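You operate a simulated robot arm through the tools that you are given. There is no shell and no other tool.

You run a simulated two-armed robot. Do the job below in one go: nothing can be reset, and whatever is moved stays where it is left.

TASK
Thin the black pail's paint with water to the line, then stir it and put the lid on.
Fine: hold the pail still as you stir; jug and stirrer go back. Set down upright: white jug.

The check looks at the end state, three seconds after you hand in, the way a careful person would. Anything else that was tipped, shoved, dropped, spilled or broken makes it a failure. Lids that push on must go on centred and level and be pressed home; caps that screw on are set level and turned clockwise until they are tight.

THE ROBOT
Two 7-joint arms with two-finger parallel grippers on one trunk, on a base that moves. Base frame: it is fixed to the floor where the robot stands at the start and does not move with it; the origin is under the middle of the robot, x ahead of it, y to its left, z up; the surface under the hand at the start is at about z = 0.9. Lengths are in m, angles in rad, forces in N, time in s.
The left shoulder is at the start at [0.06, 0.189, 1.253], the right one opposite. With the tool pointing down near the work surface each hand reaches from about 0.1 to 0.64 m from the robot's upright axis, wherever it stands, measured 20 degrees to its own side. Places, roughly: black holder [0.7, 0.4, 0.9]; stirrer (3x3x23 cm) [0.7, 0.4, 1]. Payload 3.43 kg a hand.
The tool frame of a hand sits at the grasp point between the pads (the TCP): z along the fingers, y along the line on which they close. The tips reach 0.03 m beyond it. Largest opening 0.094 m; finger width 0.028, thickness 0.01; the body of the gripper, 0.05 by 0.096 m, starts 0.055 m behind the TCP.
Orientation is told as [roll, pitch, yaw] about the base's x, y, z axes, in that order, counted from this pose: with the fingers straight down and closing along the base's y, the tool's x points along the base's -x, its y along +y and its z along -z.

THE INTERFACE
- The arms move only by the tool move_arm. It takes "left_commands", "right_commands" or both (then of equal length, played together; a hand with none holds still); each is a list of rows, each a list of 3 entries, a list of its own where there are three numbers: the turn, a rotation vector about the base's x, y, z in units of 45 degrees (1.0 is 45 degrees), then the shift along the base's x, y, z in units of 100 mm (1.0 is 100 mm), then the closure, from 0 (fully open) to 1 (shut). In form: [[[wx, wy, wz], [x, y, z], grip], ...]. A call has 1 to 20 rows; each row is the pose to reach, as a shift and turn from the pose commanded when the call began. A call with a number of a shift or a turn outside -1 to 1 is refused whole. A row lasts 0.2 s, in which the tool goes at most 0.05 m and 0.15 rad; a call with a longer step from one row to the next is refused whole, and so is a gripper value outside its range. Where a pose cannot be reached the arm comes as near as it can. A force on the tool above 40 N (or 10 N above the force at the start of the call, whichever is more), or a blocked arm, ends the call early, and 0.2 s more pass. Each finger travels about 0.153 m/s and halts on what it meets, pressing with about 32 N; the grip force reading is that of the motor and also rises with nothing between the fingers. The clock runs only during rows and for 0.2 s after the last one: add rows that repeat a pose to give the fingers time. It gives the time, the measured TCP pose, the force on the tool (base axes), the opening and the grip force at its end, in the units of the frame above (readings bear some noise), with the torque about the TCP (base axes, N m) and any sound that the robot's microphone picked up.
- Cameras (640 x 400 px; columns grow to the right, rows downward): "scene" is now at [0.0126, 0.0084, 1.8008]; the picture's right is [0.13, -0.99, 0.00], its down [-0.79, -0.10, -0.61] and it looks along [0.60, 0.08, -0.80] (base axes); focal length 274 px, centre (320, 200). "left" rides on the left gripper at [0.076, -0.014, -0.103] in its tool frame; the picture's right is [0.18, 0.98, 0.00], its down [-0.75, 0.14, -0.64] and it looks along [-0.63, 0.12, 0.77] (tool axes); focal length 243 px, centre (320, 200). "right" rides on the right gripper at [0.076, 0.014, -0.103] in its tool frame; the picture's right is [-0.18, 0.98, 0.00], its down [-0.75, -0.14, -0.64] and it looks along [-0.63, -0.12, 0.77] (tool axes); focal length 243 px, centre (320, 200). There is no depth. A picture from a camera that has moved, and an enlarged one, comes with that camera's place and axes in the base frame and with its lens.
- snapshot(camera): a new picture of that camera. The clock stands still meanwhile.
- lift_body(by): slides the trunk up (or, below 0, down) by that many m; the arms and the scene camera ride with it, the base frame stays. It gives what a move gives, with no picture.
- base_move(legs): drives the robot by 1 to 6 legs, each [ahead, left, turn to the left] in m, m and rad, along the robot's own axes; the way and the turn of a leg run together, so that a leg with both is an arc; at most 1.5 m and 3.142 rad a leg. The arms and the cameras ride along, it lands a little off, and it stops where it bumps. It gives what a move gives.
- aim_head(pan, tilt): turns the head with the scene camera to pan (to the left, within 1.501 rad either way) and tilt (down, from -0.506 to 1.204), counted from straight ahead of the robot. It gives what a move gives.
- enlarge(camera, box): a new picture of the part [left, top, right, bottom] of that camera's present view, enlarged. The clock stands still meanwhile.
- finish_job(): hands the job in; it is judged then, once.

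Places have to be worked out from the pictures, the camera data and where the tool is seen. Open the grippers and draw the arms clear of the work before you hand the job in, unless the task says otherwise.

The tools are called as name(argument=value, ...) on one line, values as JSON. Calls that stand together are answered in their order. move_arm: Moves the arms, as the interface text tells. Its arguments: {"type":"object","properties":{"left_commands":{"type":"array","items":{"type":"array"}},"right_commands":{"type":"array","items":{"type":"array"}}},"required":[]} The other tools are called the same way: lift_body (by) moves the trunk up or down; base_move (legs) drives the base; aim_head (pan, tilt) turns the head that bears the scene camera; snapshot (camera) takes a picture; enlarge (camera, box) takes an enlarged picture of a part of a camera's view; finish_job () hands the job in.

At the start:

```text
t: 0.0
left_ee_pos: [0.3132, 0.2699, 1.3032]
left_tool_rot: [-0.001, 0.0, 0.0]
left_contact_force: [-0.3, -0.7, -0.4]
left_wrist_torque: [-0.02, 0.04, 0.01]
left_grip_width: 0.0939
left_grip_force: 0.1
right_ee_pos: [0.2864, 0.0089, 1.2452]
right_tool_rot: [0.001, 0.001, 0.0]
right_contact_force: [0.3, -0.6, 0.2]
right_wrist_torque: [-0.02, 0.02, 0.0]
right_grip_width: 0.0938
right_grip_force: 0.0
trunk travel left (down, up): [-0.925, 0.065]
robot x, y, heading: [0.0025, -0.0001, 0.0]
head pan, tilt (commanded): [0.131, 0.92]
```

scene: 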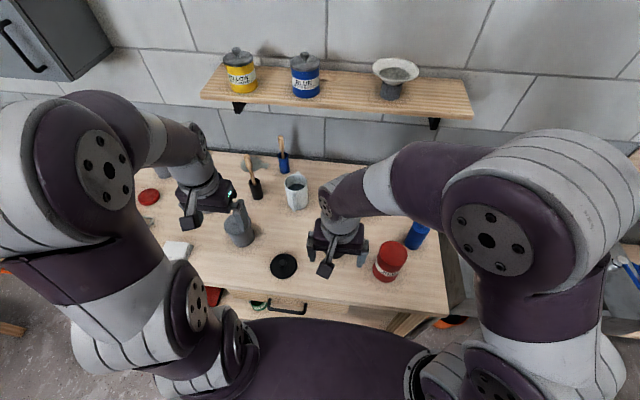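
right: 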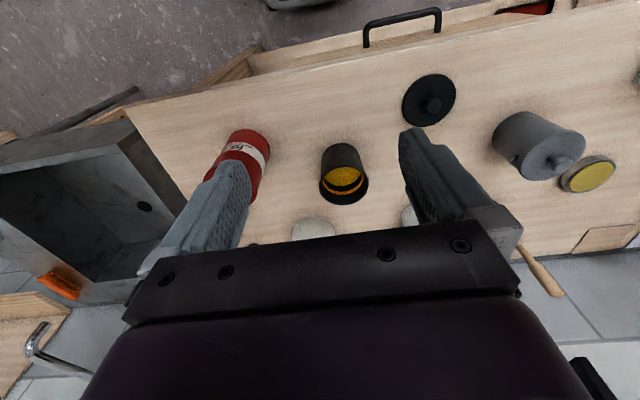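
left: 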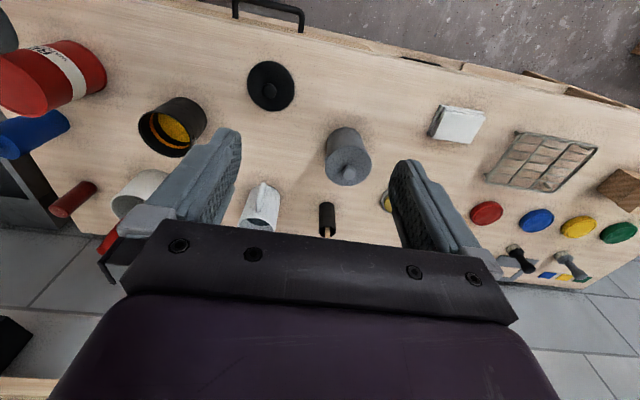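

The black pail appears to be under the right hand, with the black lid to its left and near the robot. I'll take enlarged views first to locate everything.

enlarge(camera="scene", box=[120, 130, 320, 300])

enlarge(camera="right", box=[180, 50, 640, 300])

enlarge(camera="left", box=[0, 0, 400, 300])

```text
2.35 times, centred on (220, 215) of scene
camera zoom: at [0.0126, 0.0084, 1.8008], right [0.13, -0.99, 0.0], down [-0.79, -0.1, -0.61], along [0.6, 0.08, -0.8], focal length 644 px, centre (555, 165)
```

zoom: 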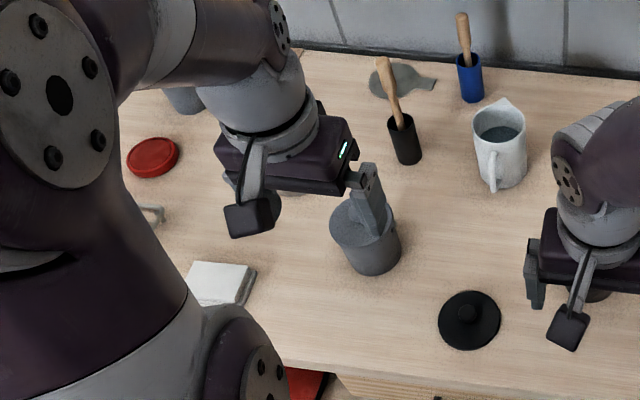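

```text
1.39 times, centred on (410, 175) of right
camera zoom: at [0.208, 0.0234, 1.3488], right [0.18, 0.98, 0.0], down [0.75, -0.14, 0.64], along [0.63, -0.12, -0.77], focal length 338 px, centre (195, 235)
```

zoom: 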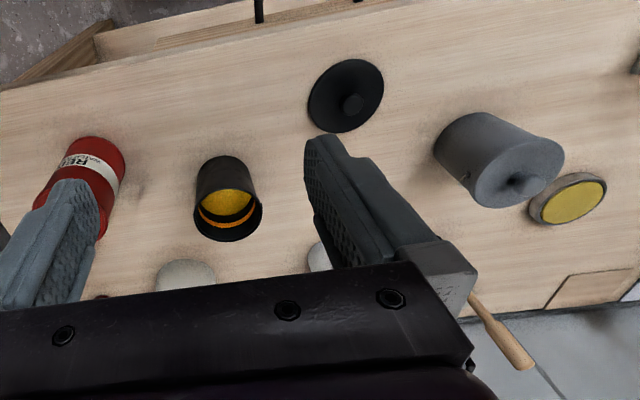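

```text
1.33 times, centred on (200, 150) of left
camera zoom: at [0.2366, 0.2568, 1.4056], right [-0.18, 0.98, 0.0], down [0.75, 0.14, 0.64], along [0.63, 0.12, -0.77], focal length 324 px, centre (480, 267)
```

zoom: 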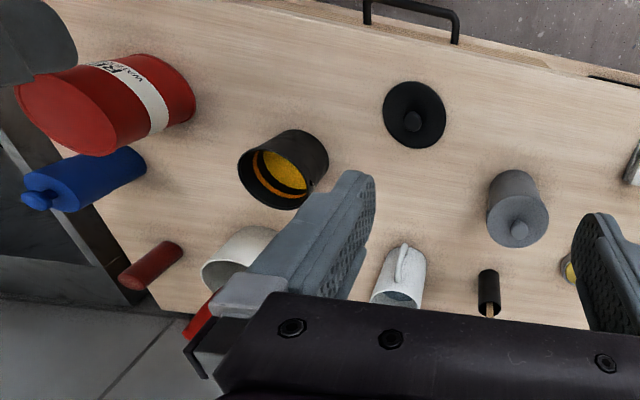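

The right wrist view shows the black pail holding yellow paint, with an orange line inside. The black lid is near [0.39, 0.19]. I'll swing both arms outward so the scene camera gets a clear view.

move_arm(left_commands=[[[0, 0, 0], [-0.3, 0.4, 0], 0], [[0, 0, 0], [-0.5, 0.8, 0], 0], [[0, 0, 0], [-0.8, 1, 0], 0]], right_commands=[[[0, 0, 0], [-0.2, -0.4, 0.2], 0], [[0, 0, 0], [-0.4, -0.8, 0.4], 0], [[0, 0, 0], [-0.5, -1, 0.6], 0]])

move_arm(left_commands=[[[0, 0, 0], [-0.1, 0.4, 0], 0], [[0, 0, 0], [-0.2, 0.8, 0], 0], [[0, 0, 0], [-0.2, 1, 0], 0]], right_commands=[[[0, 0, 0], [-0.1, -0.4, 0], 0], [[0, 0, 0], [-0.2, -0.8, 0], 0], [[0, 0, 0], [-0.2, -1, 0], 0]])

snapshot(camera="scene")

snapshot(camera="right")

snapshot(camera="left")

```text
t: 0.8
left_ee_pos: [0.2333, 0.3707, 1.3023]
left_tool_rot: [0.002, -0.002, 0.001]
left_contact_force: [-0.1, -0.1, -0.2]
left_wrist_torque: [-0.01, -0.02, -0.01]
left_grip_width: 0.0938
left_grip_force: 0.1
right_ee_pos: [0.2343, -0.0929, 1.3077]
right_tool_rot: [0.0, 0.0, 0.001]
right_contact_force: [-0.7, 0.3, 0.2]
right_wrist_torque: [0.01, -0.03, -0.01]
right_grip_width: 0.0941
right_grip_force: 0.1
trunk travel left (down, up): [-0.925, 0.065]
robot x, y, heading: [0.0016, 0.0012, 0.0]
head pan, tilt (commanded): [0.131, 0.92]
```

```text
t: 1.6
left_ee_pos: [0.2137, 0.4696, 1.3014]
left_tool_rot: [-0.001, 0.001, -0.001]
left_contact_force: [0.2, -0.1, 0.5]
left_wrist_torque: [-0.01, 0.01, -0.01]
left_grip_width: 0.094
left_grip_force: 0.0
right_ee_pos: [0.2295, -0.1945, 1.3084]
right_tool_rot: [-0.001, 0.004, 0.0]
right_contact_force: [-0.2, 0.4, 0.0]
right_wrist_torque: [0.01, 0.05, -0.01]
right_grip_width: 0.094
right_grip_force: 0.0
right hand out of reach, approached as far as the arm can: row 2, 3
trunk travel left (down, up): [-0.925, 0.065]
robot x, y, heading: [0.002, -0.0002, 0.005]
head pan, tilt (commanded): [0.131, 0.92]
```

```text
taken
camera scene: at [0.014, 0.009, 1.8008], right [0.13, -0.99, 0.0], down [-0.79, -0.1, -0.6], along [0.6, 0.08, -0.8], focal length 274 px, centre (320, 200)
```

scene: 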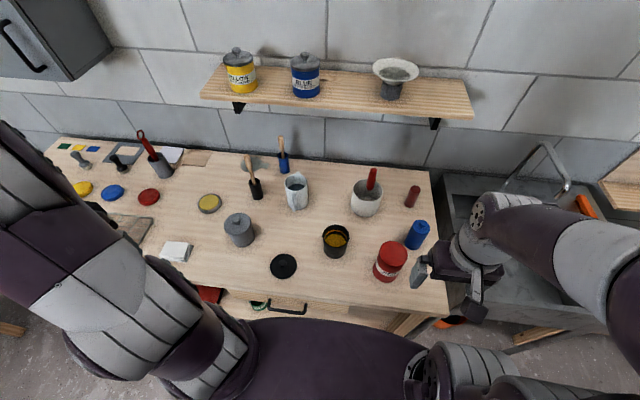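

```text
taken
camera right: at [0.1522, -0.1802, 1.4103], right [0.18, 0.98, 0.0], down [0.76, -0.14, 0.64], along [0.63, -0.12, -0.77], focal length 243 px, centre (320, 200)
```

right: 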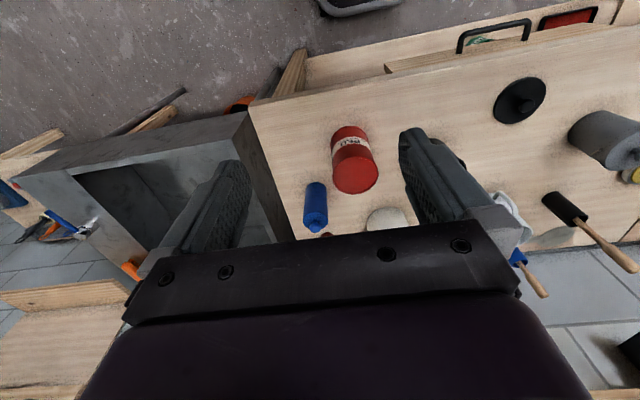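

```text
taken
camera left: at [0.1375, 0.4561, 1.4044], right [-0.18, 0.98, 0.0], down [0.75, 0.14, 0.64], along [0.63, 0.12, -0.77], focal length 243 px, centre (320, 200)
```

left: 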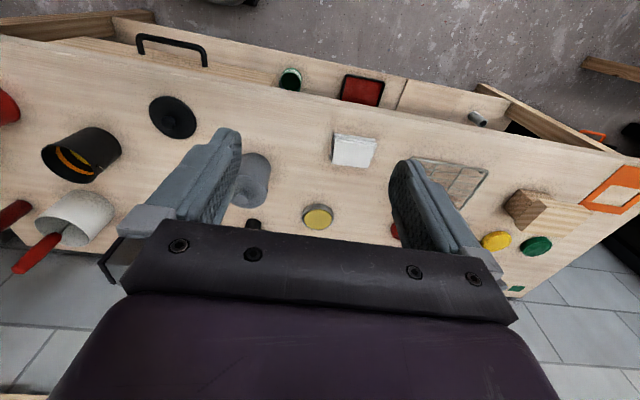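

The scene camera now has a clear view of the bench. I'll enlarge the pail, jug, stirrer and lid area.

enlarge(camera="scene", box=[300, 210, 380, 260])

enlarge(camera="scene", box=[220, 130, 350, 220])

enlarge(camera="scene", box=[200, 190, 440, 340])

enlarge(camera="scene", box=[340, 160, 480, 290])

```text
8.00 times, centred on (340, 235) of scene
camera zoom: at [0.014, 0.009, 1.8008], right [0.13, -0.99, 0.0], down [-0.79, -0.1, -0.6], along [0.6, 0.08, -0.8], focal length 2190 px, centre (160, -80)
```

zoom: 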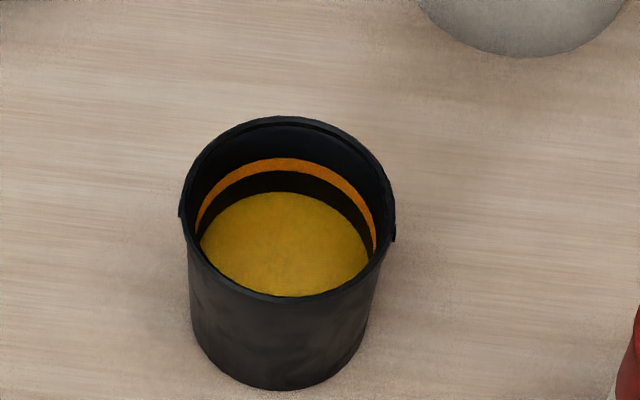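

```text
4.44 times, centred on (285, 175) of scene
camera zoom: at [0.014, 0.009, 1.8008], right [0.13, -0.99, 0.0], down [-0.79, -0.1, -0.6], along [0.6, 0.08, -0.8], focal length 1216 px, centre (476, 311)
```

zoom: 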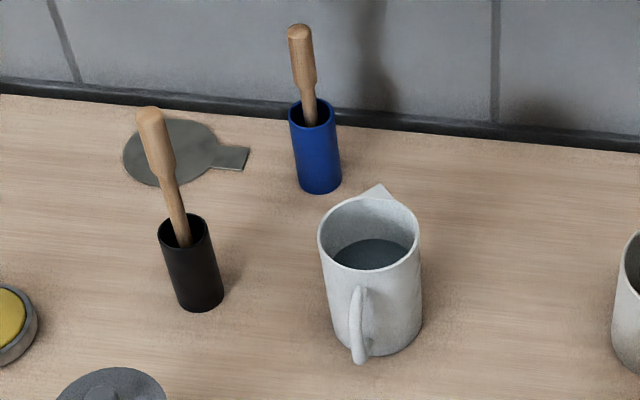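

```text
2.67 times, centred on (320, 265) of scene
camera zoom: at [0.014, 0.009, 1.8008], right [0.13, -0.99, 0.0], down [-0.79, -0.1, -0.6], along [0.6, 0.08, -0.8], focal length 730 px, centre (320, 27)
```

zoom: 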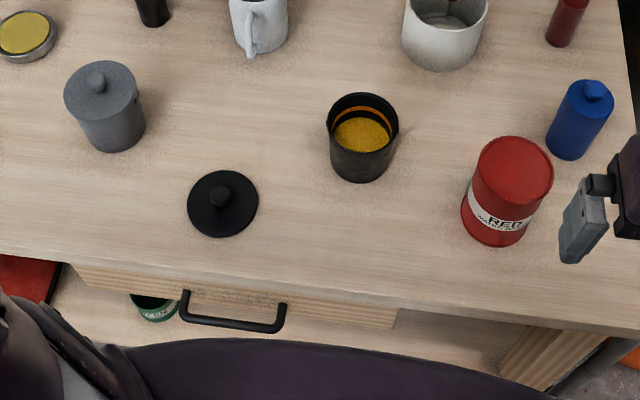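

```text
3.08 times, centred on (410, 225) of scene
camera zoom: at [0.014, 0.009, 1.8008], right [0.13, -0.99, 0.0], down [-0.79, -0.1, -0.6], along [0.6, 0.08, -0.8], focal length 842 px, centre (43, 123)
```

zoom: 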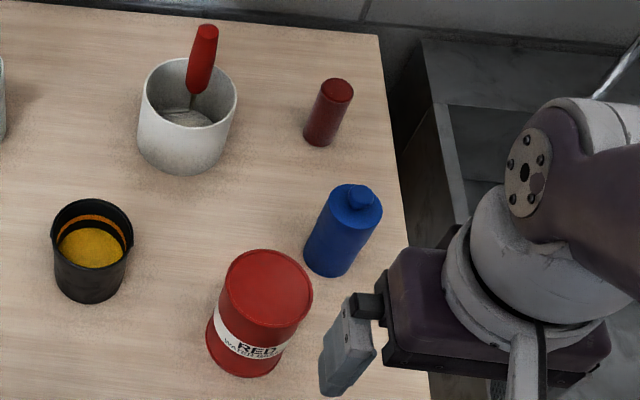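

The black pail is at about [0.478, 0.015], with its rim near z 0.997, the line near 0.965 and the paint near 0.942. The jug is at about [0.672, 0.187] and the black holder at about [0.68, 0.36]. Before planning any base moves, I'll tilt the head down to see the drawer and the gap between robot and bench.

aim_head(pan=0.0, tilt=1.2)

snapshot(camera="scene")

aim_head(pan=0.6, tilt=1.0)

snapshot(camera="scene")

```text
t: 2.4
left_ee_pos: [0.2127, 0.4694, 1.3024]
left_tool_rot: [0.001, 0.0, 0.001]
left_contact_force: [-1.0, 0.6, 0.2]
left_wrist_torque: [-0.01, 0.01, 0.02]
left_grip_width: 0.0939
left_grip_force: 0.0
right_ee_pos: [0.227, -0.1944, 1.3077]
right_tool_rot: [-0.002, 0.002, 0.001]
right_contact_force: [0.5, 0.0, 0.4]
right_wrist_torque: [-0.02, 0.01, 0.03]
right_grip_width: 0.0939
right_grip_force: 0.0
trunk travel left (down, up): [-0.925, 0.065]
robot x, y, heading: [0.0002, 0.0011, -0.0]
head pan, tilt (commanded): [0.0, 1.201]
```

```text
taken
camera scene: at [-0.0054, -0.0016, 1.7825], right [0.0, -1.0, 0.0], down [-0.93, 0.0, -0.36], along [0.36, 0.0, -0.93], focal length 274 px, centre (320, 200)
```

scene: 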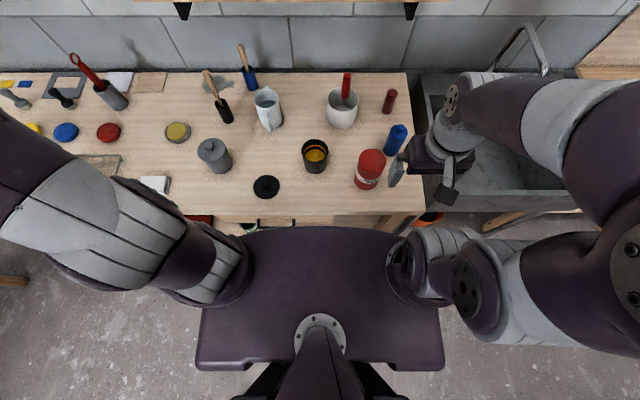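

```text
t: 3.4
left_ee_pos: [0.2113, 0.4677, 1.3029]
left_tool_rot: [0.0, 0.0, 0.001]
left_contact_force: [0.2, -0.1, 0.5]
left_wrist_torque: [0.01, -0.02, -0.01]
left_grip_width: 0.094
left_grip_force: 0.1
right_ee_pos: [0.2283, -0.1941, 1.3083]
right_tool_rot: [0.0, 0.002, 0.001]
right_contact_force: [-0.4, -0.1, 0.5]
right_wrist_torque: [0.0, 0.0, 0.01]
right_grip_width: 0.0936
right_grip_force: 0.2
trunk travel left (down, up): [-0.925, 0.065]
robot x, y, heading: [-0.0042, 0.0011, 0.004]
head pan, tilt (commanded): [0.6, 1.0]
```

```text
taken
camera scene: at [-0.0036, 0.038, 1.7951], right [0.56, -0.83, 0.0], down [-0.69, -0.47, -0.54], along [0.45, 0.3, -0.84], focal length 274 px, centre (320, 200)
```

scene: 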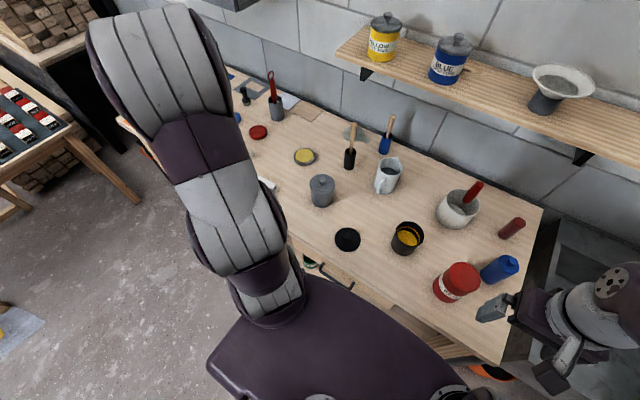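

The arms have room to work, and the base can stay where it is for now. I'll bring the left hand toward the jug, pitched 45° forward, so its wrist camera can look at the jug and stirrer up close.

move_arm(left_commands=[[[0, -0.16, 0], [0.16, -0.16, 0], 0], [[0, -0.33, 0], [0.33, -0.33, 0], 0], [[0, -0.5, 0], [0.5, -0.5, 0], 0], [[0, -0.67, 0], [0.67, -0.67, 0], 0], [[0, -0.84, 0], [0.84, -0.84, 0], 0], [[0, -1, 0], [1, -1, 0], 0]])

move_arm(left_commands=[[[0, 0, 0], [0.3, -0.33, -0.1], 0], [[0, 0, 0], [0.6, -0.66, -0.3], 0], [[0, 0, 0], [1, -1, -0.5], 0]])

snapshot(camera="left")

aim_head(pan=0.131, tilt=0.92)

snapshot(camera="scene")

```text
t: 4.8
left_ee_pos: [0.3123, 0.3701, 1.3046]
left_tool_rot: [-0.001, -0.785, -0.002]
left_contact_force: [0.2, 0.3, -0.1]
left_wrist_torque: [-0.02, -0.04, -0.01]
left_grip_width: 0.0939
left_grip_force: 0.0
right_ee_pos: [0.229, -0.1943, 1.3073]
right_tool_rot: [-0.001, 0.001, 0.0]
right_contact_force: [0.5, -0.3, 0.7]
right_wrist_torque: [0.01, 0.0, 0.01]
right_grip_width: 0.0941
right_grip_force: 0.2
trunk travel left (down, up): [-0.925, 0.065]
robot x, y, heading: [-0.0002, 0.0026, 0.002]
head pan, tilt (commanded): [0.6, 1.0]
```

```text
refused: row 3 steps farther than a row can; nothing moved
```

```text
taken
camera left: at [0.1859, 0.356, 1.322], right [-0.13, 0.98, -0.13], down [0.08, 0.14, 0.99], along [0.99, 0.12, -0.1], focal length 243 px, centre (320, 200)
```

left: 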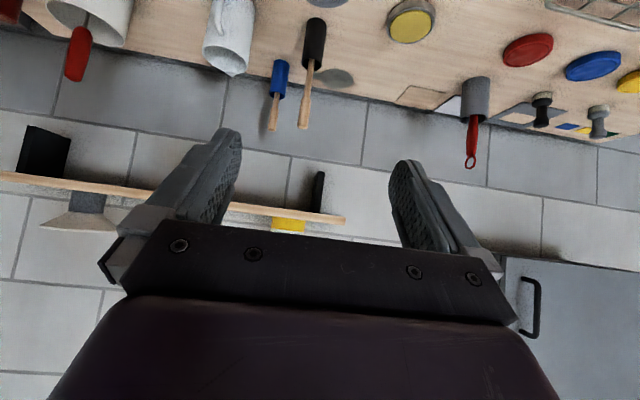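

```text
t: 5.7
left_ee_pos: [0.3122, 0.3699, 1.3027]
left_tool_rot: [0.002, -0.786, 0.001]
left_contact_force: [0.5, 0.0, -0.1]
left_wrist_torque: [-0.02, -0.03, 0.01]
left_grip_width: 0.094
left_grip_force: 0.0
right_ee_pos: [0.2284, -0.1943, 1.3076]
right_tool_rot: [-0.001, 0.002, 0.0]
right_contact_force: [0.9, 0.2, -0.1]
right_wrist_torque: [0.02, 0.03, 0.0]
right_grip_width: 0.0939
right_grip_force: 0.0
trunk travel left (down, up): [-0.925, 0.065]
robot x, y, heading: [0.0004, 0.0004, -0.003]
head pan, tilt (commanded): [0.131, 0.92]
```

```text
taken
camera scene: at [0.0124, 0.0084, 1.8009], right [0.13, -0.99, 0.0], down [-0.79, -0.1, -0.61], along [0.6, 0.08, -0.8], focal length 274 px, centre (320, 200)
```

scene: 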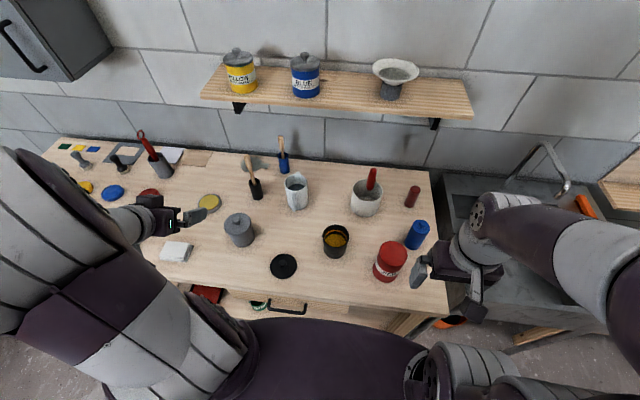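

The wrist camera now looks level, though upside down. I'll lower the left hand and bring it closer for a side view of the jug and stirrer.

move_arm(left_commands=[[[0, 0, 0], [0.2, -0.2, -0.25], 0], [[0, 0, 0], [0.4, -0.4, -0.5], 0], [[0, 0, 0], [0.6, -0.6, -0.75], 0], [[0, 0, 0], [0.8, -0.8, -1], 0]])

snapshot(camera="left")

```text
t: 6.7
left_ee_pos: [0.3906, 0.2867, 1.2027]
left_tool_rot: [0.002, -0.783, -0.003]
left_contact_force: [-0.2, 0.0, 0.2]
left_wrist_torque: [-0.02, 0.01, 0.01]
left_grip_width: 0.0939
left_grip_force: 0.0
right_ee_pos: [0.2293, -0.1946, 1.307]
right_tool_rot: [0.0, 0.005, 0.0]
right_contact_force: [0.5, -0.5, 0.1]
right_wrist_torque: [0.02, 0.03, 0.04]
right_grip_width: 0.094
right_grip_force: 0.1
trunk travel left (down, up): [-0.925, 0.065]
robot x, y, heading: [-0.001, 0.0005, 0.002]
head pan, tilt (commanded): [0.131, 0.92]
```

```text
taken
camera left: at [0.2653, 0.2736, 1.2218], right [-0.13, 0.98, -0.13], down [0.08, 0.14, 0.99], along [0.99, 0.12, -0.1], focal length 243 px, centre (320, 200)
```

left: 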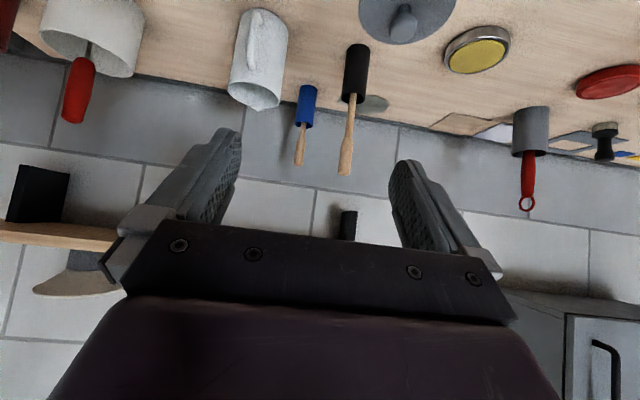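

enlarge(camera="left", box=[220, 0, 400, 190])

```text
2.11 times, centred on (310, 95) of left
camera zoom: at [0.2653, 0.2736, 1.2218], right [-0.13, 0.98, -0.13], down [0.08, 0.14, 0.99], along [0.99, 0.12, -0.1], focal length 511 px, centre (341, 421)
```

zoom: 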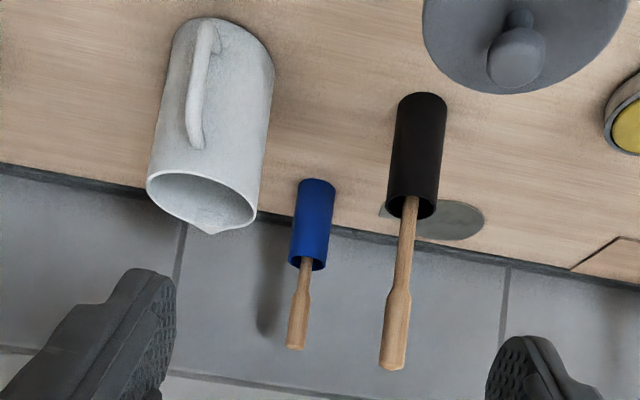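

Triangulating from both cameras, the jug axis is at about (0.670, 0.188) with its handle toward −x, spout toward +x, and rim at about z 1.024. The stirrer stands nearly vertical at (0.685, 0.361), topping out at about z 1.12. Next I'll line the left hand up behind the jug.

move_arm(left_commands=[[[0, 0, 0], [0.25, -0.25, -0.14], 0], [[0, 0, 0], [0.5, -0.5, -0.28], 0], [[0, 0, 0], [0.75, -0.75, -0.42], 0], [[0, 0, 0], [1, -0.987, -0.56], 0]])

snapshot(camera="left")

enlarge(camera="scene", box=[200, 130, 400, 260])

```text
t: 7.7
left_ee_pos: [0.4867, 0.2111, 1.1444]
left_tool_rot: [-0.01, -0.779, 0.0]
left_contact_force: [0.9, -0.2, 0.8]
left_wrist_torque: [-0.01, 0.0, -0.01]
left_grip_width: 0.0941
left_grip_force: 0.0
left hand out of reach, approached as far as the arm can: row 3, 4
right_ee_pos: [0.2304, -0.1949, 1.3078]
right_tool_rot: [0.0, 0.004, -0.001]
right_contact_force: [0.2, -0.4, -0.1]
right_wrist_torque: [0.01, -0.04, 0.04]
right_grip_width: 0.0939
right_grip_force: 0.0
trunk travel left (down, up): [-0.925, 0.065]
robot x, y, heading: [0.0009, -0.0042, 0.0]
head pan, tilt (commanded): [0.131, 0.92]
```

```text
taken
camera left: at [0.3612, 0.1978, 1.1637], right [-0.12, 0.98, -0.14], down [0.08, 0.15, 0.99], along [0.99, 0.11, -0.1], focal length 243 px, centre (320, 200)
```

left: 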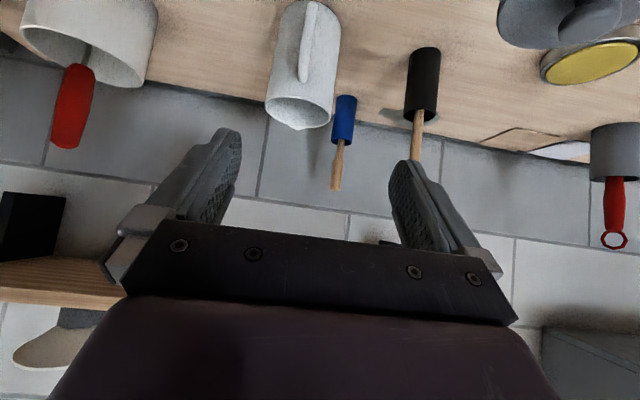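

```text
3.08 times, centred on (300, 195) of scene
camera zoom: at [0.0136, 0.0086, 1.8009], right [0.13, -0.99, 0.0], down [-0.79, -0.1, -0.61], along [0.6, 0.08, -0.8], focal length 842 px, centre (382, 215)
```

zoom: 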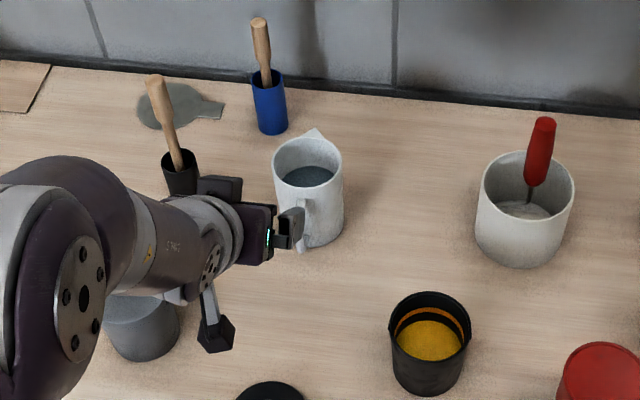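

The left arm ran out of reach short of y 0.188, stopping at y 0.211, so this looks like a joint limit. A small inward yaw of the hand may fix it, so I'll test that.

move_arm(left_commands=[[[0, 0, -0.15], [0, 0, 0], 0], [[0, 0, -0.3], [0, 0, 0], 0], [[0, 0, -0.44], [0, 0, 0], 0], [[0, 0, -0.44], [0, 0, 0], 0]])

```text
t: 8.7
left_ee_pos: [0.4888, 0.2095, 1.1462]
left_tool_rot: [0.0, -0.785, -0.345]
left_contact_force: [0.2, 0.5, 0.1]
left_wrist_torque: [0.03, -0.01, -0.01]
left_grip_width: 0.0939
left_grip_force: 0.1
right_ee_pos: [0.2279, -0.195, 1.3071]
right_tool_rot: [0.001, 0.001, 0.001]
right_contact_force: [-0.6, 0.5, -0.5]
right_wrist_torque: [0.0, 0.0, 0.0]
right_grip_width: 0.0941
right_grip_force: 0.1
trunk travel left (down, up): [-0.925, 0.065]
robot x, y, heading: [-0.0016, 0.0004, -0.003]
head pan, tilt (commanded): [0.131, 0.92]
```

No reach warning this time, so the commanded pose had clamped to where the hand actually stopped. With the 20° yaw in place, I'll try shifting toward the jug line.

move_arm(left_commands=[[[0, 0, 0], [0.0, -0.2, -0.1], 0], [[0, 0, 0], [0.1, -0.3, -0.2], 0]])

```text
t: 9.3
left_ee_pos: [0.5, 0.1799, 1.1241]
left_tool_rot: [0.0, -0.785, -0.344]
left_contact_force: [-0.4, 0.5, -0.4]
left_wrist_torque: [0.0, 0.0, 0.01]
left_grip_width: 0.0942
left_grip_force: 0.2
right_ee_pos: [0.2276, -0.195, 1.3078]
right_tool_rot: [0.001, 0.005, 0.001]
right_contact_force: [1.0, -0.5, -0.7]
right_wrist_torque: [-0.01, 0.02, -0.02]
right_grip_width: 0.0939
right_grip_force: 0.0
trunk travel left (down, up): [-0.925, 0.065]
robot x, y, heading: [0.0014, 0.0003, -0.003]
head pan, tilt (commanded): [0.131, 0.92]
```

With the yaw, the left hand can reach the line of the jug. I'll check from the wrist camera how the jug sits relative to the fingers.

snapshot(camera="left")

enlarge(camera="left", box=[170, 0, 420, 160])

enlarge(camera="scene", box=[260, 150, 340, 215])

```text
taken
camera left: at [0.3763, 0.2105, 1.1435], right [0.21, 0.97, -0.13], down [0.12, 0.11, 0.99], along [0.97, -0.22, -0.1], focal length 243 px, centre (320, 200)
```

left: 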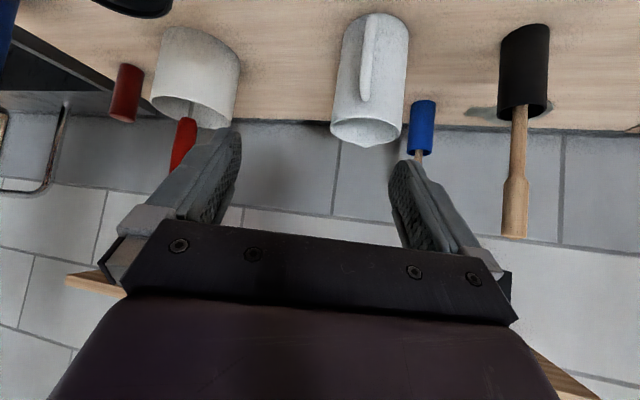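

```text
2.50 times, centred on (295, 80) of left
camera zoom: at [0.3763, 0.2105, 1.1435], right [0.21, 0.97, -0.13], down [0.12, 0.11, 0.99], along [0.97, -0.22, -0.1], focal length 606 px, centre (382, 500)
```

zoom: 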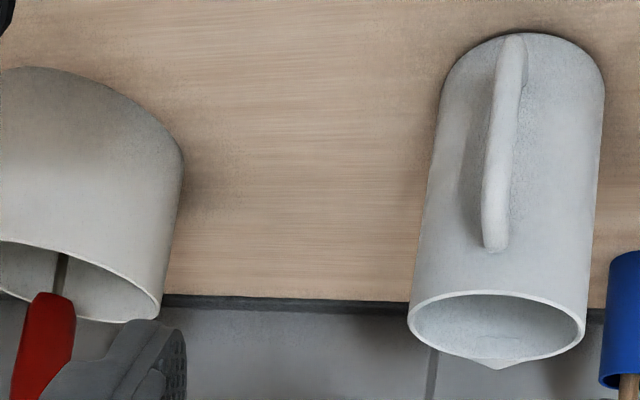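

```text
6.15 times, centred on (300, 182) of scene
camera zoom: at [0.0134, 0.008, 1.8009], right [0.13, -0.99, 0.0], down [-0.79, -0.1, -0.61], along [0.6, 0.08, -0.8], focal length 1684 px, centre (443, 308)
```

zoom: 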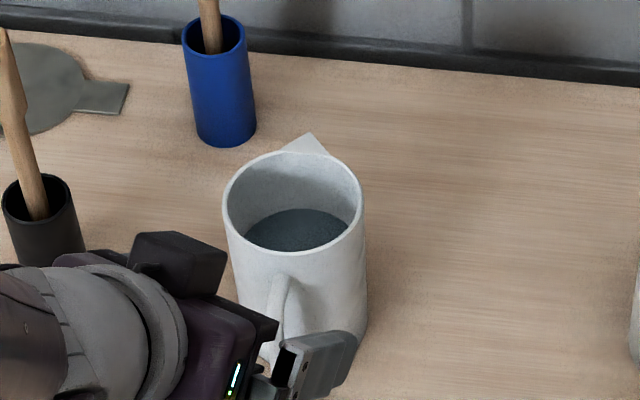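

Jug refined to axis (0.672, 0.1885), rim z about 1.02, diameter about 0.086. I'll put the hand on its approach line at pre-grasp (0.549, 0.232, 1.12) and check the alignment.

move_arm(left_commands=[[[0, 0, 0], [0.25, 0.27, -0.02], 0], [[0, 0, 0], [0.494, 0.525, -0.04], 0], [[0, 0, 0], [0.494, 0.525, -0.04], 0]])

snapshot(camera="left")

enlarge(camera="scene", box=[240, 150, 340, 230])

```text
t: 10.1
left_ee_pos: [0.5464, 0.2325, 1.1219]
left_tool_rot: [0.002, -0.784, -0.343]
left_contact_force: [-0.2, 0.4, 0.1]
left_wrist_torque: [0.01, 0.0, 0.03]
left_grip_width: 0.0937
left_grip_force: 0.0
right_ee_pos: [0.2278, -0.194, 1.3082]
right_tool_rot: [0.0, 0.0, 0.0]
right_contact_force: [0.1, -0.7, 0.1]
right_wrist_torque: [-0.01, -0.03, 0.01]
right_grip_width: 0.0941
right_grip_force: 0.1
trunk travel left (down, up): [-0.925, 0.065]
robot x, y, heading: [-0.0025, 0.0019, -0.002]
head pan, tilt (commanded): [0.131, 0.92]
```

```text
taken
camera left: at [0.4225, 0.2624, 1.1406], right [0.21, 0.97, -0.13], down [0.12, 0.11, 0.99], along [0.97, -0.22, -0.1], focal length 243 px, centre (320, 200)
```

left: 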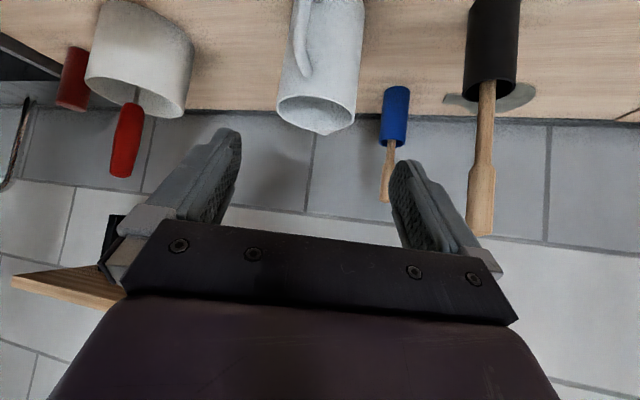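

```text
5.00 times, centred on (290, 190) of scene
camera zoom: at [0.0115, 0.0076, 1.8009], right [0.13, -0.99, 0.0], down [-0.79, -0.1, -0.61], along [0.6, 0.08, -0.8], focal length 1369 px, centre (470, 250)
```

zoom: 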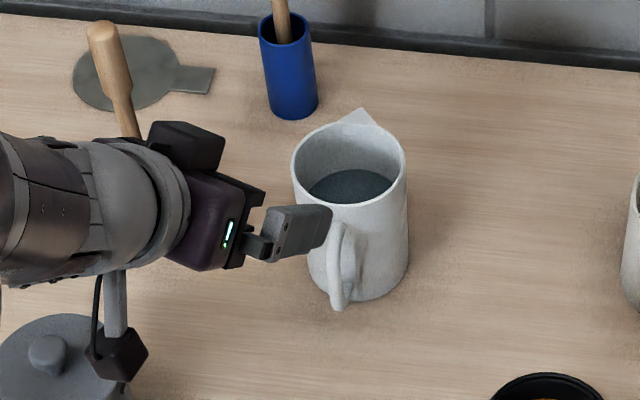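

The jug sits between the fingers. I'll measure its lateral offset more precisely in an enlarged wrist view before closing in.

enlarge(camera="left", box=[220, 0, 420, 180])

```text
2.22 times, centred on (320, 90) of left
camera zoom: at [0.4225, 0.2624, 1.1406], right [0.21, 0.97, -0.13], down [0.12, 0.11, 0.99], along [0.97, -0.22, -0.1], focal length 539 px, centre (320, 444)
```

zoom: 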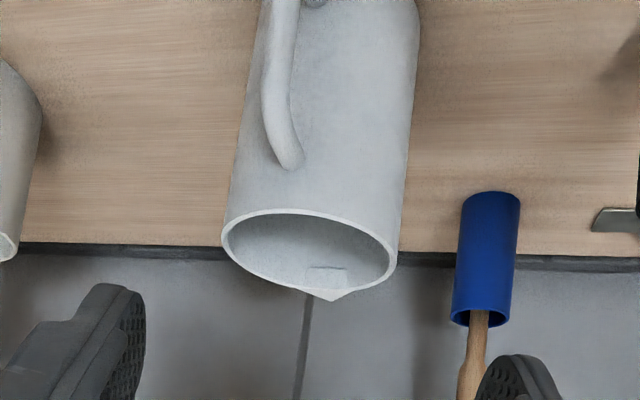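

Alignment is within about 1.5 mm. I'll advance along the tool axis toward the jug in two stages.

move_arm(left_commands=[[[0, 0, 0], [0.19, -0.069, -0.2], 0], [[0, 0, 0], [0.38, -0.138, -0.4], 0], [[0, 0, 0], [0.57, -0.207, -0.6], 0], [[0, 0, 0], [0.75, -0.275, -0.8], 0]])

snapshot(camera="left")

enlarge(camera="scene", box=[240, 150, 340, 230])

```text
t: 11.1
left_ee_pos: [0.6244, 0.204, 1.0397]
left_tool_rot: [0.001, -0.783, -0.345]
left_contact_force: [0.6, 0.7, 0.0]
left_wrist_torque: [-0.04, 0.05, 0.03]
left_grip_width: 0.0941
left_grip_force: 0.1
right_ee_pos: [0.23, -0.1938, 1.3068]
right_tool_rot: [-0.002, 0.004, 0.0]
right_contact_force: [-0.2, 0.1, -0.5]
right_wrist_torque: [0.04, -0.02, 0.02]
right_grip_width: 0.0939
right_grip_force: 0.1
trunk travel left (down, up): [-0.925, 0.065]
robot x, y, heading: [0.0017, -0.0038, -0.001]
head pan, tilt (commanded): [0.131, 0.92]
```

```text
taken
camera left: at [0.5016, 0.2339, 1.0584], right [0.21, 0.97, -0.13], down [0.12, 0.11, 0.99], along [0.97, -0.22, -0.1], focal length 243 px, centre (320, 200)
```

left: 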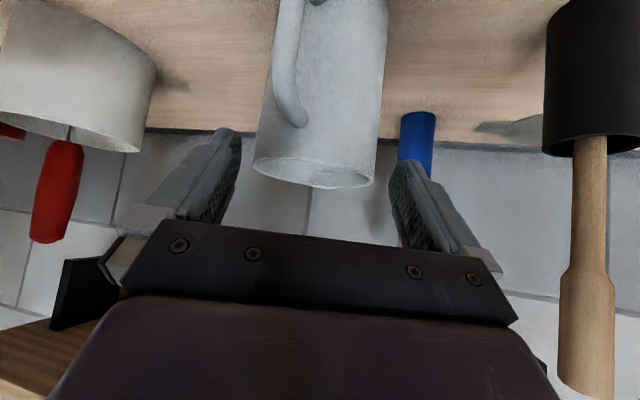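

```text
5.00 times, centred on (290, 190) of scene
camera zoom: at [0.015, 0.0086, 1.8009], right [0.13, -0.99, 0.0], down [-0.79, -0.1, -0.6], along [0.6, 0.08, -0.8], focal length 1369 px, centre (470, 250)
```

zoom: 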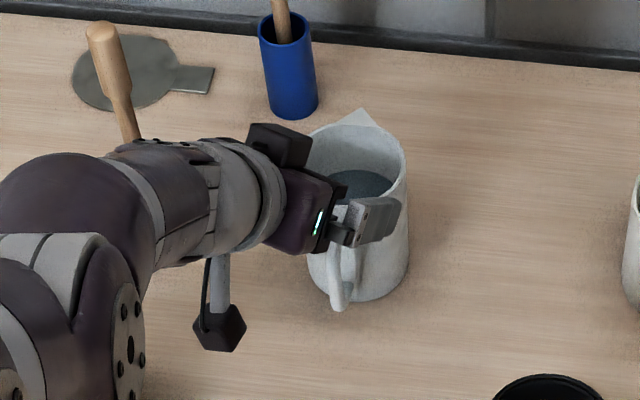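

The jug is still well centred, with an offset under 1 mm. I'll go in the remaining 6 cm slowly, watching the force.

move_arm(left_commands=[[[0, 0, 0], [0.1, -0.036, -0.105], 0], [[0, 0, 0], [0.2, -0.072, -0.21], 0], [[0, 0, 0], [0.3, -0.108, -0.315], 0], [[0, 0, 0], [0.385, -0.138, -0.405], 0], [[0, 0, 0], [0.385, -0.138, -0.405], 0]])

snapshot(camera="left")

enlarge(camera="scene", box=[240, 150, 340, 230])

```text
t: 12.3
left_ee_pos: [0.6637, 0.1914, 0.9984]
left_tool_rot: [0.0, -0.786, -0.345]
left_contact_force: [-0.2, -0.8, 0.7]
left_wrist_torque: [0.03, -0.02, 0.05]
left_grip_width: 0.094
left_grip_force: 0.1
right_ee_pos: [0.228, -0.1949, 1.3074]
right_tool_rot: [0.0, 0.002, 0.0]
right_contact_force: [-0.2, 0.5, 0.8]
right_wrist_torque: [-0.01, 0.02, 0.01]
right_grip_width: 0.094
right_grip_force: 0.0
trunk travel left (down, up): [-0.925, 0.065]
robot x, y, heading: [-0.0011, 0.0032, -0.0]
head pan, tilt (commanded): [0.131, 0.92]
```

```text
taken
camera left: at [0.541, 0.2213, 1.0176], right [0.21, 0.97, -0.13], down [0.12, 0.11, 0.99], along [0.97, -0.22, -0.1], focal length 243 px, centre (320, 200)
```

left: 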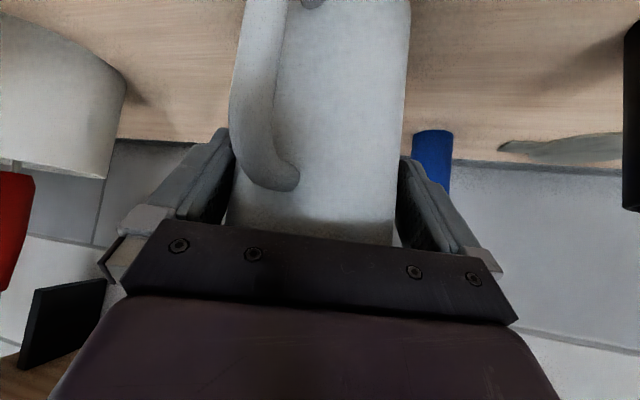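

```text
5.00 times, centred on (290, 190) of scene
camera zoom: at [0.0129, 0.008, 1.8008], right [0.13, -0.99, 0.0], down [-0.79, -0.1, -0.61], along [0.6, 0.08, -0.8], focal length 1369 px, centre (470, 250)
```

zoom: 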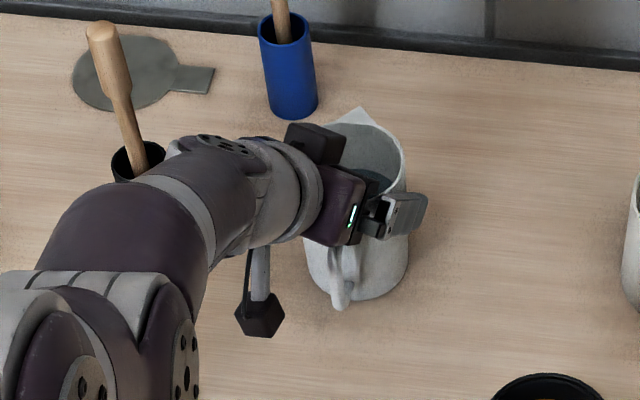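

No contact force yet, and both fingers flank the jug body. I'll close the gripper on it.

move_arm(left_commands=[[[0, 0, 0], [0, 0, 0], 0.05], [[0, 0, 0], [0, 0, 0], 0.1], [[0, 0, 0], [0, 0, 0], 0.3], [[0, 0, 0], [0, 0, 0], 1], [[0, 0, 0], [0, 0, 0], 1]])

enlarge(camera="scene", box=[240, 150, 340, 230])

```text
t: 13.5
left_ee_pos: [0.6628, 0.1928, 0.9986]
left_tool_rot: [0.0, -0.785, -0.345]
left_contact_force: [-0.9, -1.4, 0.0]
left_wrist_torque: [-0.09, 0.0, -0.04]
left_grip_width: 0.0894
left_grip_force: 32.1
right_ee_pos: [0.229, -0.1948, 1.3059]
right_tool_rot: [0.001, 0.003, -0.001]
right_contact_force: [0.3, -0.1, -0.7]
right_wrist_torque: [-0.04, 0.02, -0.01]
right_grip_width: 0.094
right_grip_force: 0.1
trunk travel left (down, up): [-0.925, 0.065]
robot x, y, heading: [0.0025, -0.0006, -0.002]
head pan, tilt (commanded): [0.131, 0.92]
```

```text
5.00 times, centred on (290, 190) of scene
camera zoom: at [0.0127, 0.008, 1.8009], right [0.13, -0.99, 0.0], down [-0.79, -0.1, -0.61], along [0.6, 0.08, -0.8], focal length 1369 px, centre (470, 250)
```

zoom: 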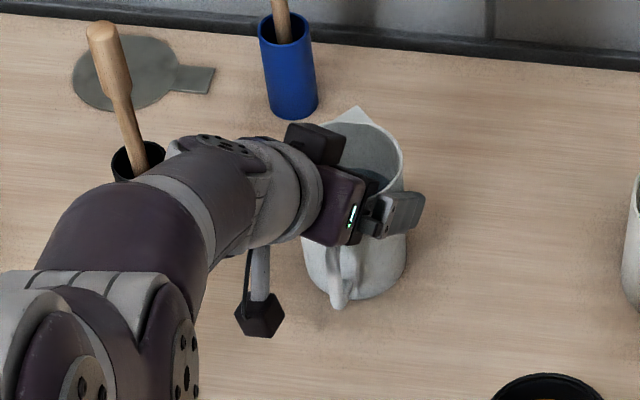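

The jug is gripped at 0.0894 m with 32 N. I'll lift it straight up 10 cm and check the weight and the hold.

move_arm(left_commands=[[[0, 0, 0], [0, 0, 0.1], 1], [[0, 0, 0], [0, 0, 0.3], 1], [[0, 0, 0], [0, 0, 0.55], 1], [[0, 0, 0], [0, 0, 0.8], 1], [[0, 0, 0], [0, 0, 1], 1], [[0, 0, 0], [0, 0, 1], 1]])

snapshot(camera="left")

enlarge(camera="scene", box=[220, 110, 360, 220])

```text
t: 14.9
left_ee_pos: [0.6614, 0.1916, 1.0997]
left_tool_rot: [-0.001, -0.784, -0.346]
left_contact_force: [-0.3, -0.2, -4.3]
left_wrist_torque: [0.01, -0.04, -0.02]
left_grip_width: 0.0894
left_grip_force: 31.3
right_ee_pos: [0.2294, -0.195, 1.3077]
right_tool_rot: [0.0, 0.002, -0.001]
right_contact_force: [0.6, -0.3, 0.7]
right_wrist_torque: [-0.02, -0.02, -0.01]
right_grip_width: 0.094
right_grip_force: 0.1
trunk travel left (down, up): [-0.925, 0.065]
robot x, y, heading: [0.0031, 0.0013, -0.0]
head pan, tilt (commanded): [0.131, 0.92]
```

```text
taken
camera left: at [0.539, 0.2215, 1.1188], right [0.21, 0.97, -0.13], down [0.12, 0.11, 0.99], along [0.97, -0.22, -0.1], focal length 243 px, centre (320, 200)
```

left: 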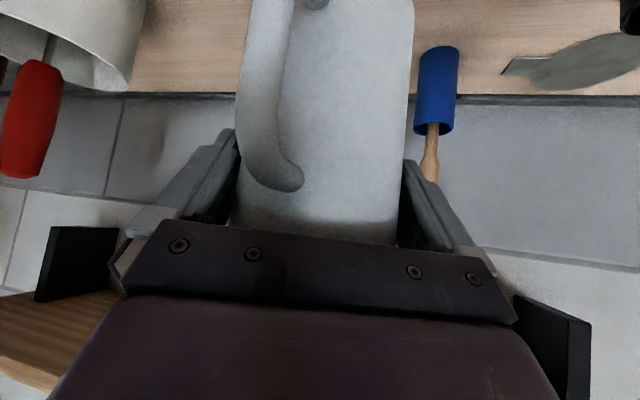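

```text
3.64 times, centred on (290, 165) of scene
camera zoom: at [0.0139, 0.0087, 1.8008], right [0.13, -0.99, 0.0], down [-0.79, -0.1, -0.61], along [0.6, 0.08, -0.8], focal length 995 px, centre (429, 327)
```

zoom: 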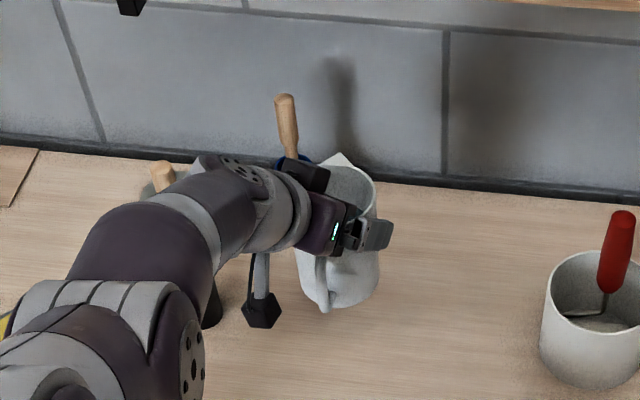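

The jug is held firmly at about 0.44 kg and hangs level. I'll back it away, raise it slightly, and yaw it so the spout faces the pail from the left.

move_arm(left_commands=[[[0, 0, -0.1], [-0.1, 0, 0.1], 1], [[0, 0, -0.23], [-0.3, 0, 0.2], 1], [[0, 0, -0.36], [-0.5, 0, 0.3], 1], [[0, 0, -0.5], [-0.7, 0, 0.4], 1], [[0, 0, -0.64], [-0.85, 0, 0.5], 1], [[0, 0, -0.778], [-1, 0, 0.5], 1], [[0, 0, -0.778], [-1, 0, 0.5], 1]])

move_arm(left_commands=[[[0, 0, -0.1], [-0.1, 0, 0], 1], [[0, 0, -0.23], [-0.3, 0, 0], 1], [[0, 0, -0.36], [-0.5, 0, 0], 1], [[0, 0, -0.5], [-0.7, 0, 0], 1], [[0, 0, -0.64], [-0.85, 0, 0], 1], [[0, 0, -0.778], [-1, 0, 0], 1], [[0, 0, -0.778], [-1, 0, 0], 1]])

snapshot(camera="scene")

snapshot(camera="left")

```text
t: 16.5
left_ee_pos: [0.5614, 0.1886, 1.1512]
left_tool_rot: [-0.001, -0.787, -0.957]
left_contact_force: [-0.9, -0.2, -3.5]
left_wrist_torque: [-0.03, 0.01, -0.04]
left_grip_width: 0.0892
left_grip_force: 32.1
right_ee_pos: [0.229, -0.1946, 1.3071]
right_tool_rot: [0.001, 0.004, 0.0]
right_contact_force: [0.1, -0.6, 0.5]
right_wrist_torque: [0.03, 0.02, 0.02]
right_grip_width: 0.0941
right_grip_force: 0.2
trunk travel left (down, up): [-0.925, 0.065]
robot x, y, heading: [0.0005, 0.001, -0.002]
head pan, tilt (commanded): [0.131, 0.92]
```

```text
t: 18.1
left_ee_pos: [0.4437, 0.1776, 1.1368]
left_tool_rot: [-0.001, -0.786, -1.569]
left_contact_force: [-1.0, 0.1, -4.1]
left_wrist_torque: [0.0, 0.0, 0.03]
left_grip_width: 0.0894
left_grip_force: 32.0
left hand out of reach, approached as far as the arm can: row 5, 6, 7
right_ee_pos: [0.2293, -0.1939, 1.3069]
right_tool_rot: [-0.001, 0.003, 0.002]
right_contact_force: [0.2, -0.8, 0.3]
right_wrist_torque: [0.01, 0.01, 0.01]
right_grip_width: 0.0941
right_grip_force: 0.0
trunk travel left (down, up): [-0.925, 0.065]
robot x, y, heading: [0.0009, 0.0003, -0.004]
head pan, tilt (commanded): [0.131, 0.92]
```

```text
taken
camera scene: at [0.0138, 0.0089, 1.8008], right [0.13, -0.99, 0.0], down [-0.79, -0.1, -0.61], along [0.6, 0.08, -0.8], focal length 274 px, centre (320, 200)
```

scene: 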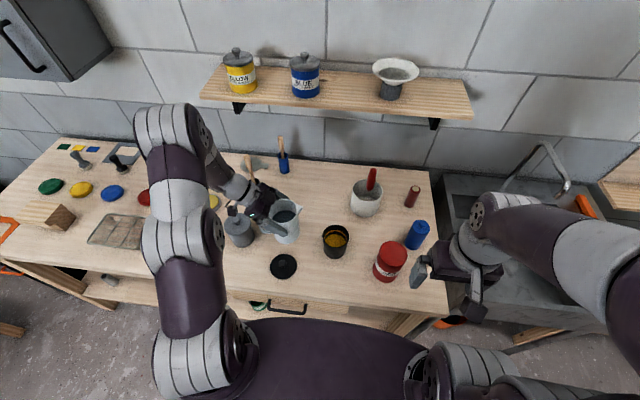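

```text
taken
camera left: at [0.4293, 0.3044, 1.1547], right [0.98, 0.13, -0.13], down [0.14, -0.08, 0.99], along [0.12, -0.99, -0.1], focal length 243 px, centre (320, 200)
```

left: 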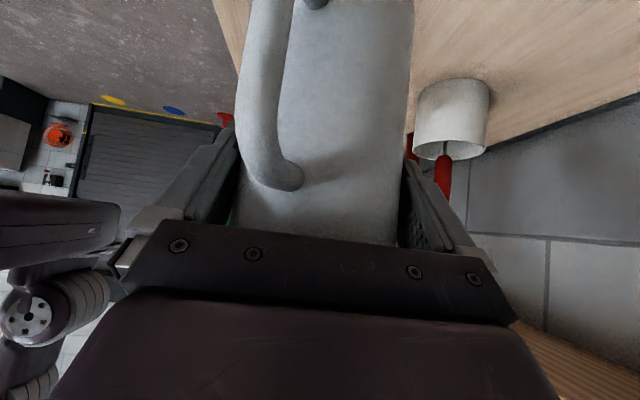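

The jug is now beside the pail with its spout facing it, and it is still upright. I'll move it over while tilting 30°, which should still be below the pouring angle, and then check the spout position against the pail.

move_arm(left_commands=[[[0.1, 0.037, 0], [0.015, -0.14, 0.03], 1], [[0.2, 0.074, 0], [0.03, -0.28, 0.03], 1], [[0.31, 0.113, 0], [0.048, -0.42, 0.0], 1], [[0.42, 0.152, 0], [0.065, -0.56, -0.07], 1], [[0.53, 0.19, 0], [0.08, -0.7, -0.15], 1], [[0.627, 0.228, 0], [0.098, -0.8, -0.2], 1], [[0.627, 0.228, 0], [0.098, -0.8, -0.2], 1]])

snapshot(camera="scene")

enlarge(camera="scene", box=[250, 190, 390, 290])

```text
t: 19.7
left_ee_pos: [0.4543, 0.0979, 1.1148]
left_tool_rot: [-0.178, -0.282, -1.474]
left_contact_force: [-0.5, -0.2, -4.2]
left_wrist_torque: [-0.1, -0.04, 0.03]
left_grip_width: 0.0894
left_grip_force: 31.8
right_ee_pos: [0.2286, -0.194, 1.3075]
right_tool_rot: [0.001, 0.002, 0.0]
right_contact_force: [0.3, 0.4, 0.4]
right_wrist_torque: [-0.01, 0.0, -0.02]
right_grip_width: 0.0939
right_grip_force: 0.1
trunk travel left (down, up): [-0.925, 0.065]
robot x, y, heading: [0.0016, 0.0026, 0.002]
head pan, tilt (commanded): [0.131, 0.92]
```

```text
taken
camera scene: at [0.013, 0.0088, 1.8009], right [0.13, -0.99, 0.0], down [-0.79, -0.1, -0.61], along [0.6, 0.08, -0.8], focal length 274 px, centre (320, 200)
```

scene: 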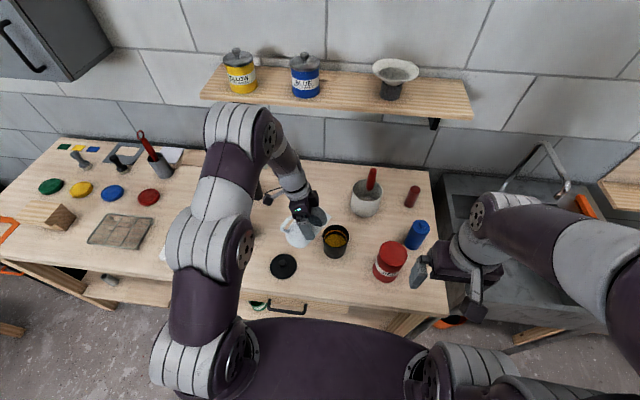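

```text
4.00 times, centred on (320, 240) of scene
camera zoom: at [0.013, 0.0088, 1.8009], right [0.13, -0.99, 0.0], down [-0.79, -0.1, -0.61], along [0.6, 0.08, -0.8], focal length 1095 px, centre (320, 40)
```

zoom: 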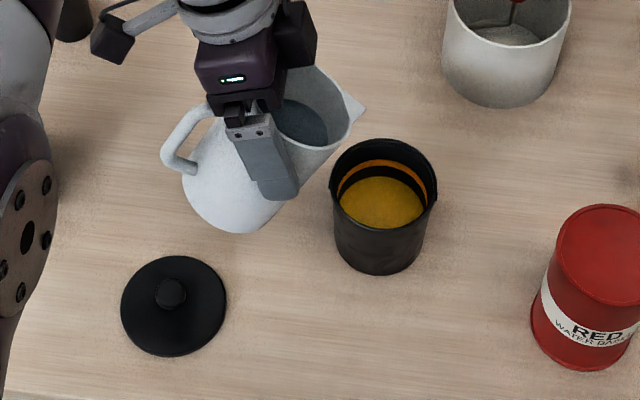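

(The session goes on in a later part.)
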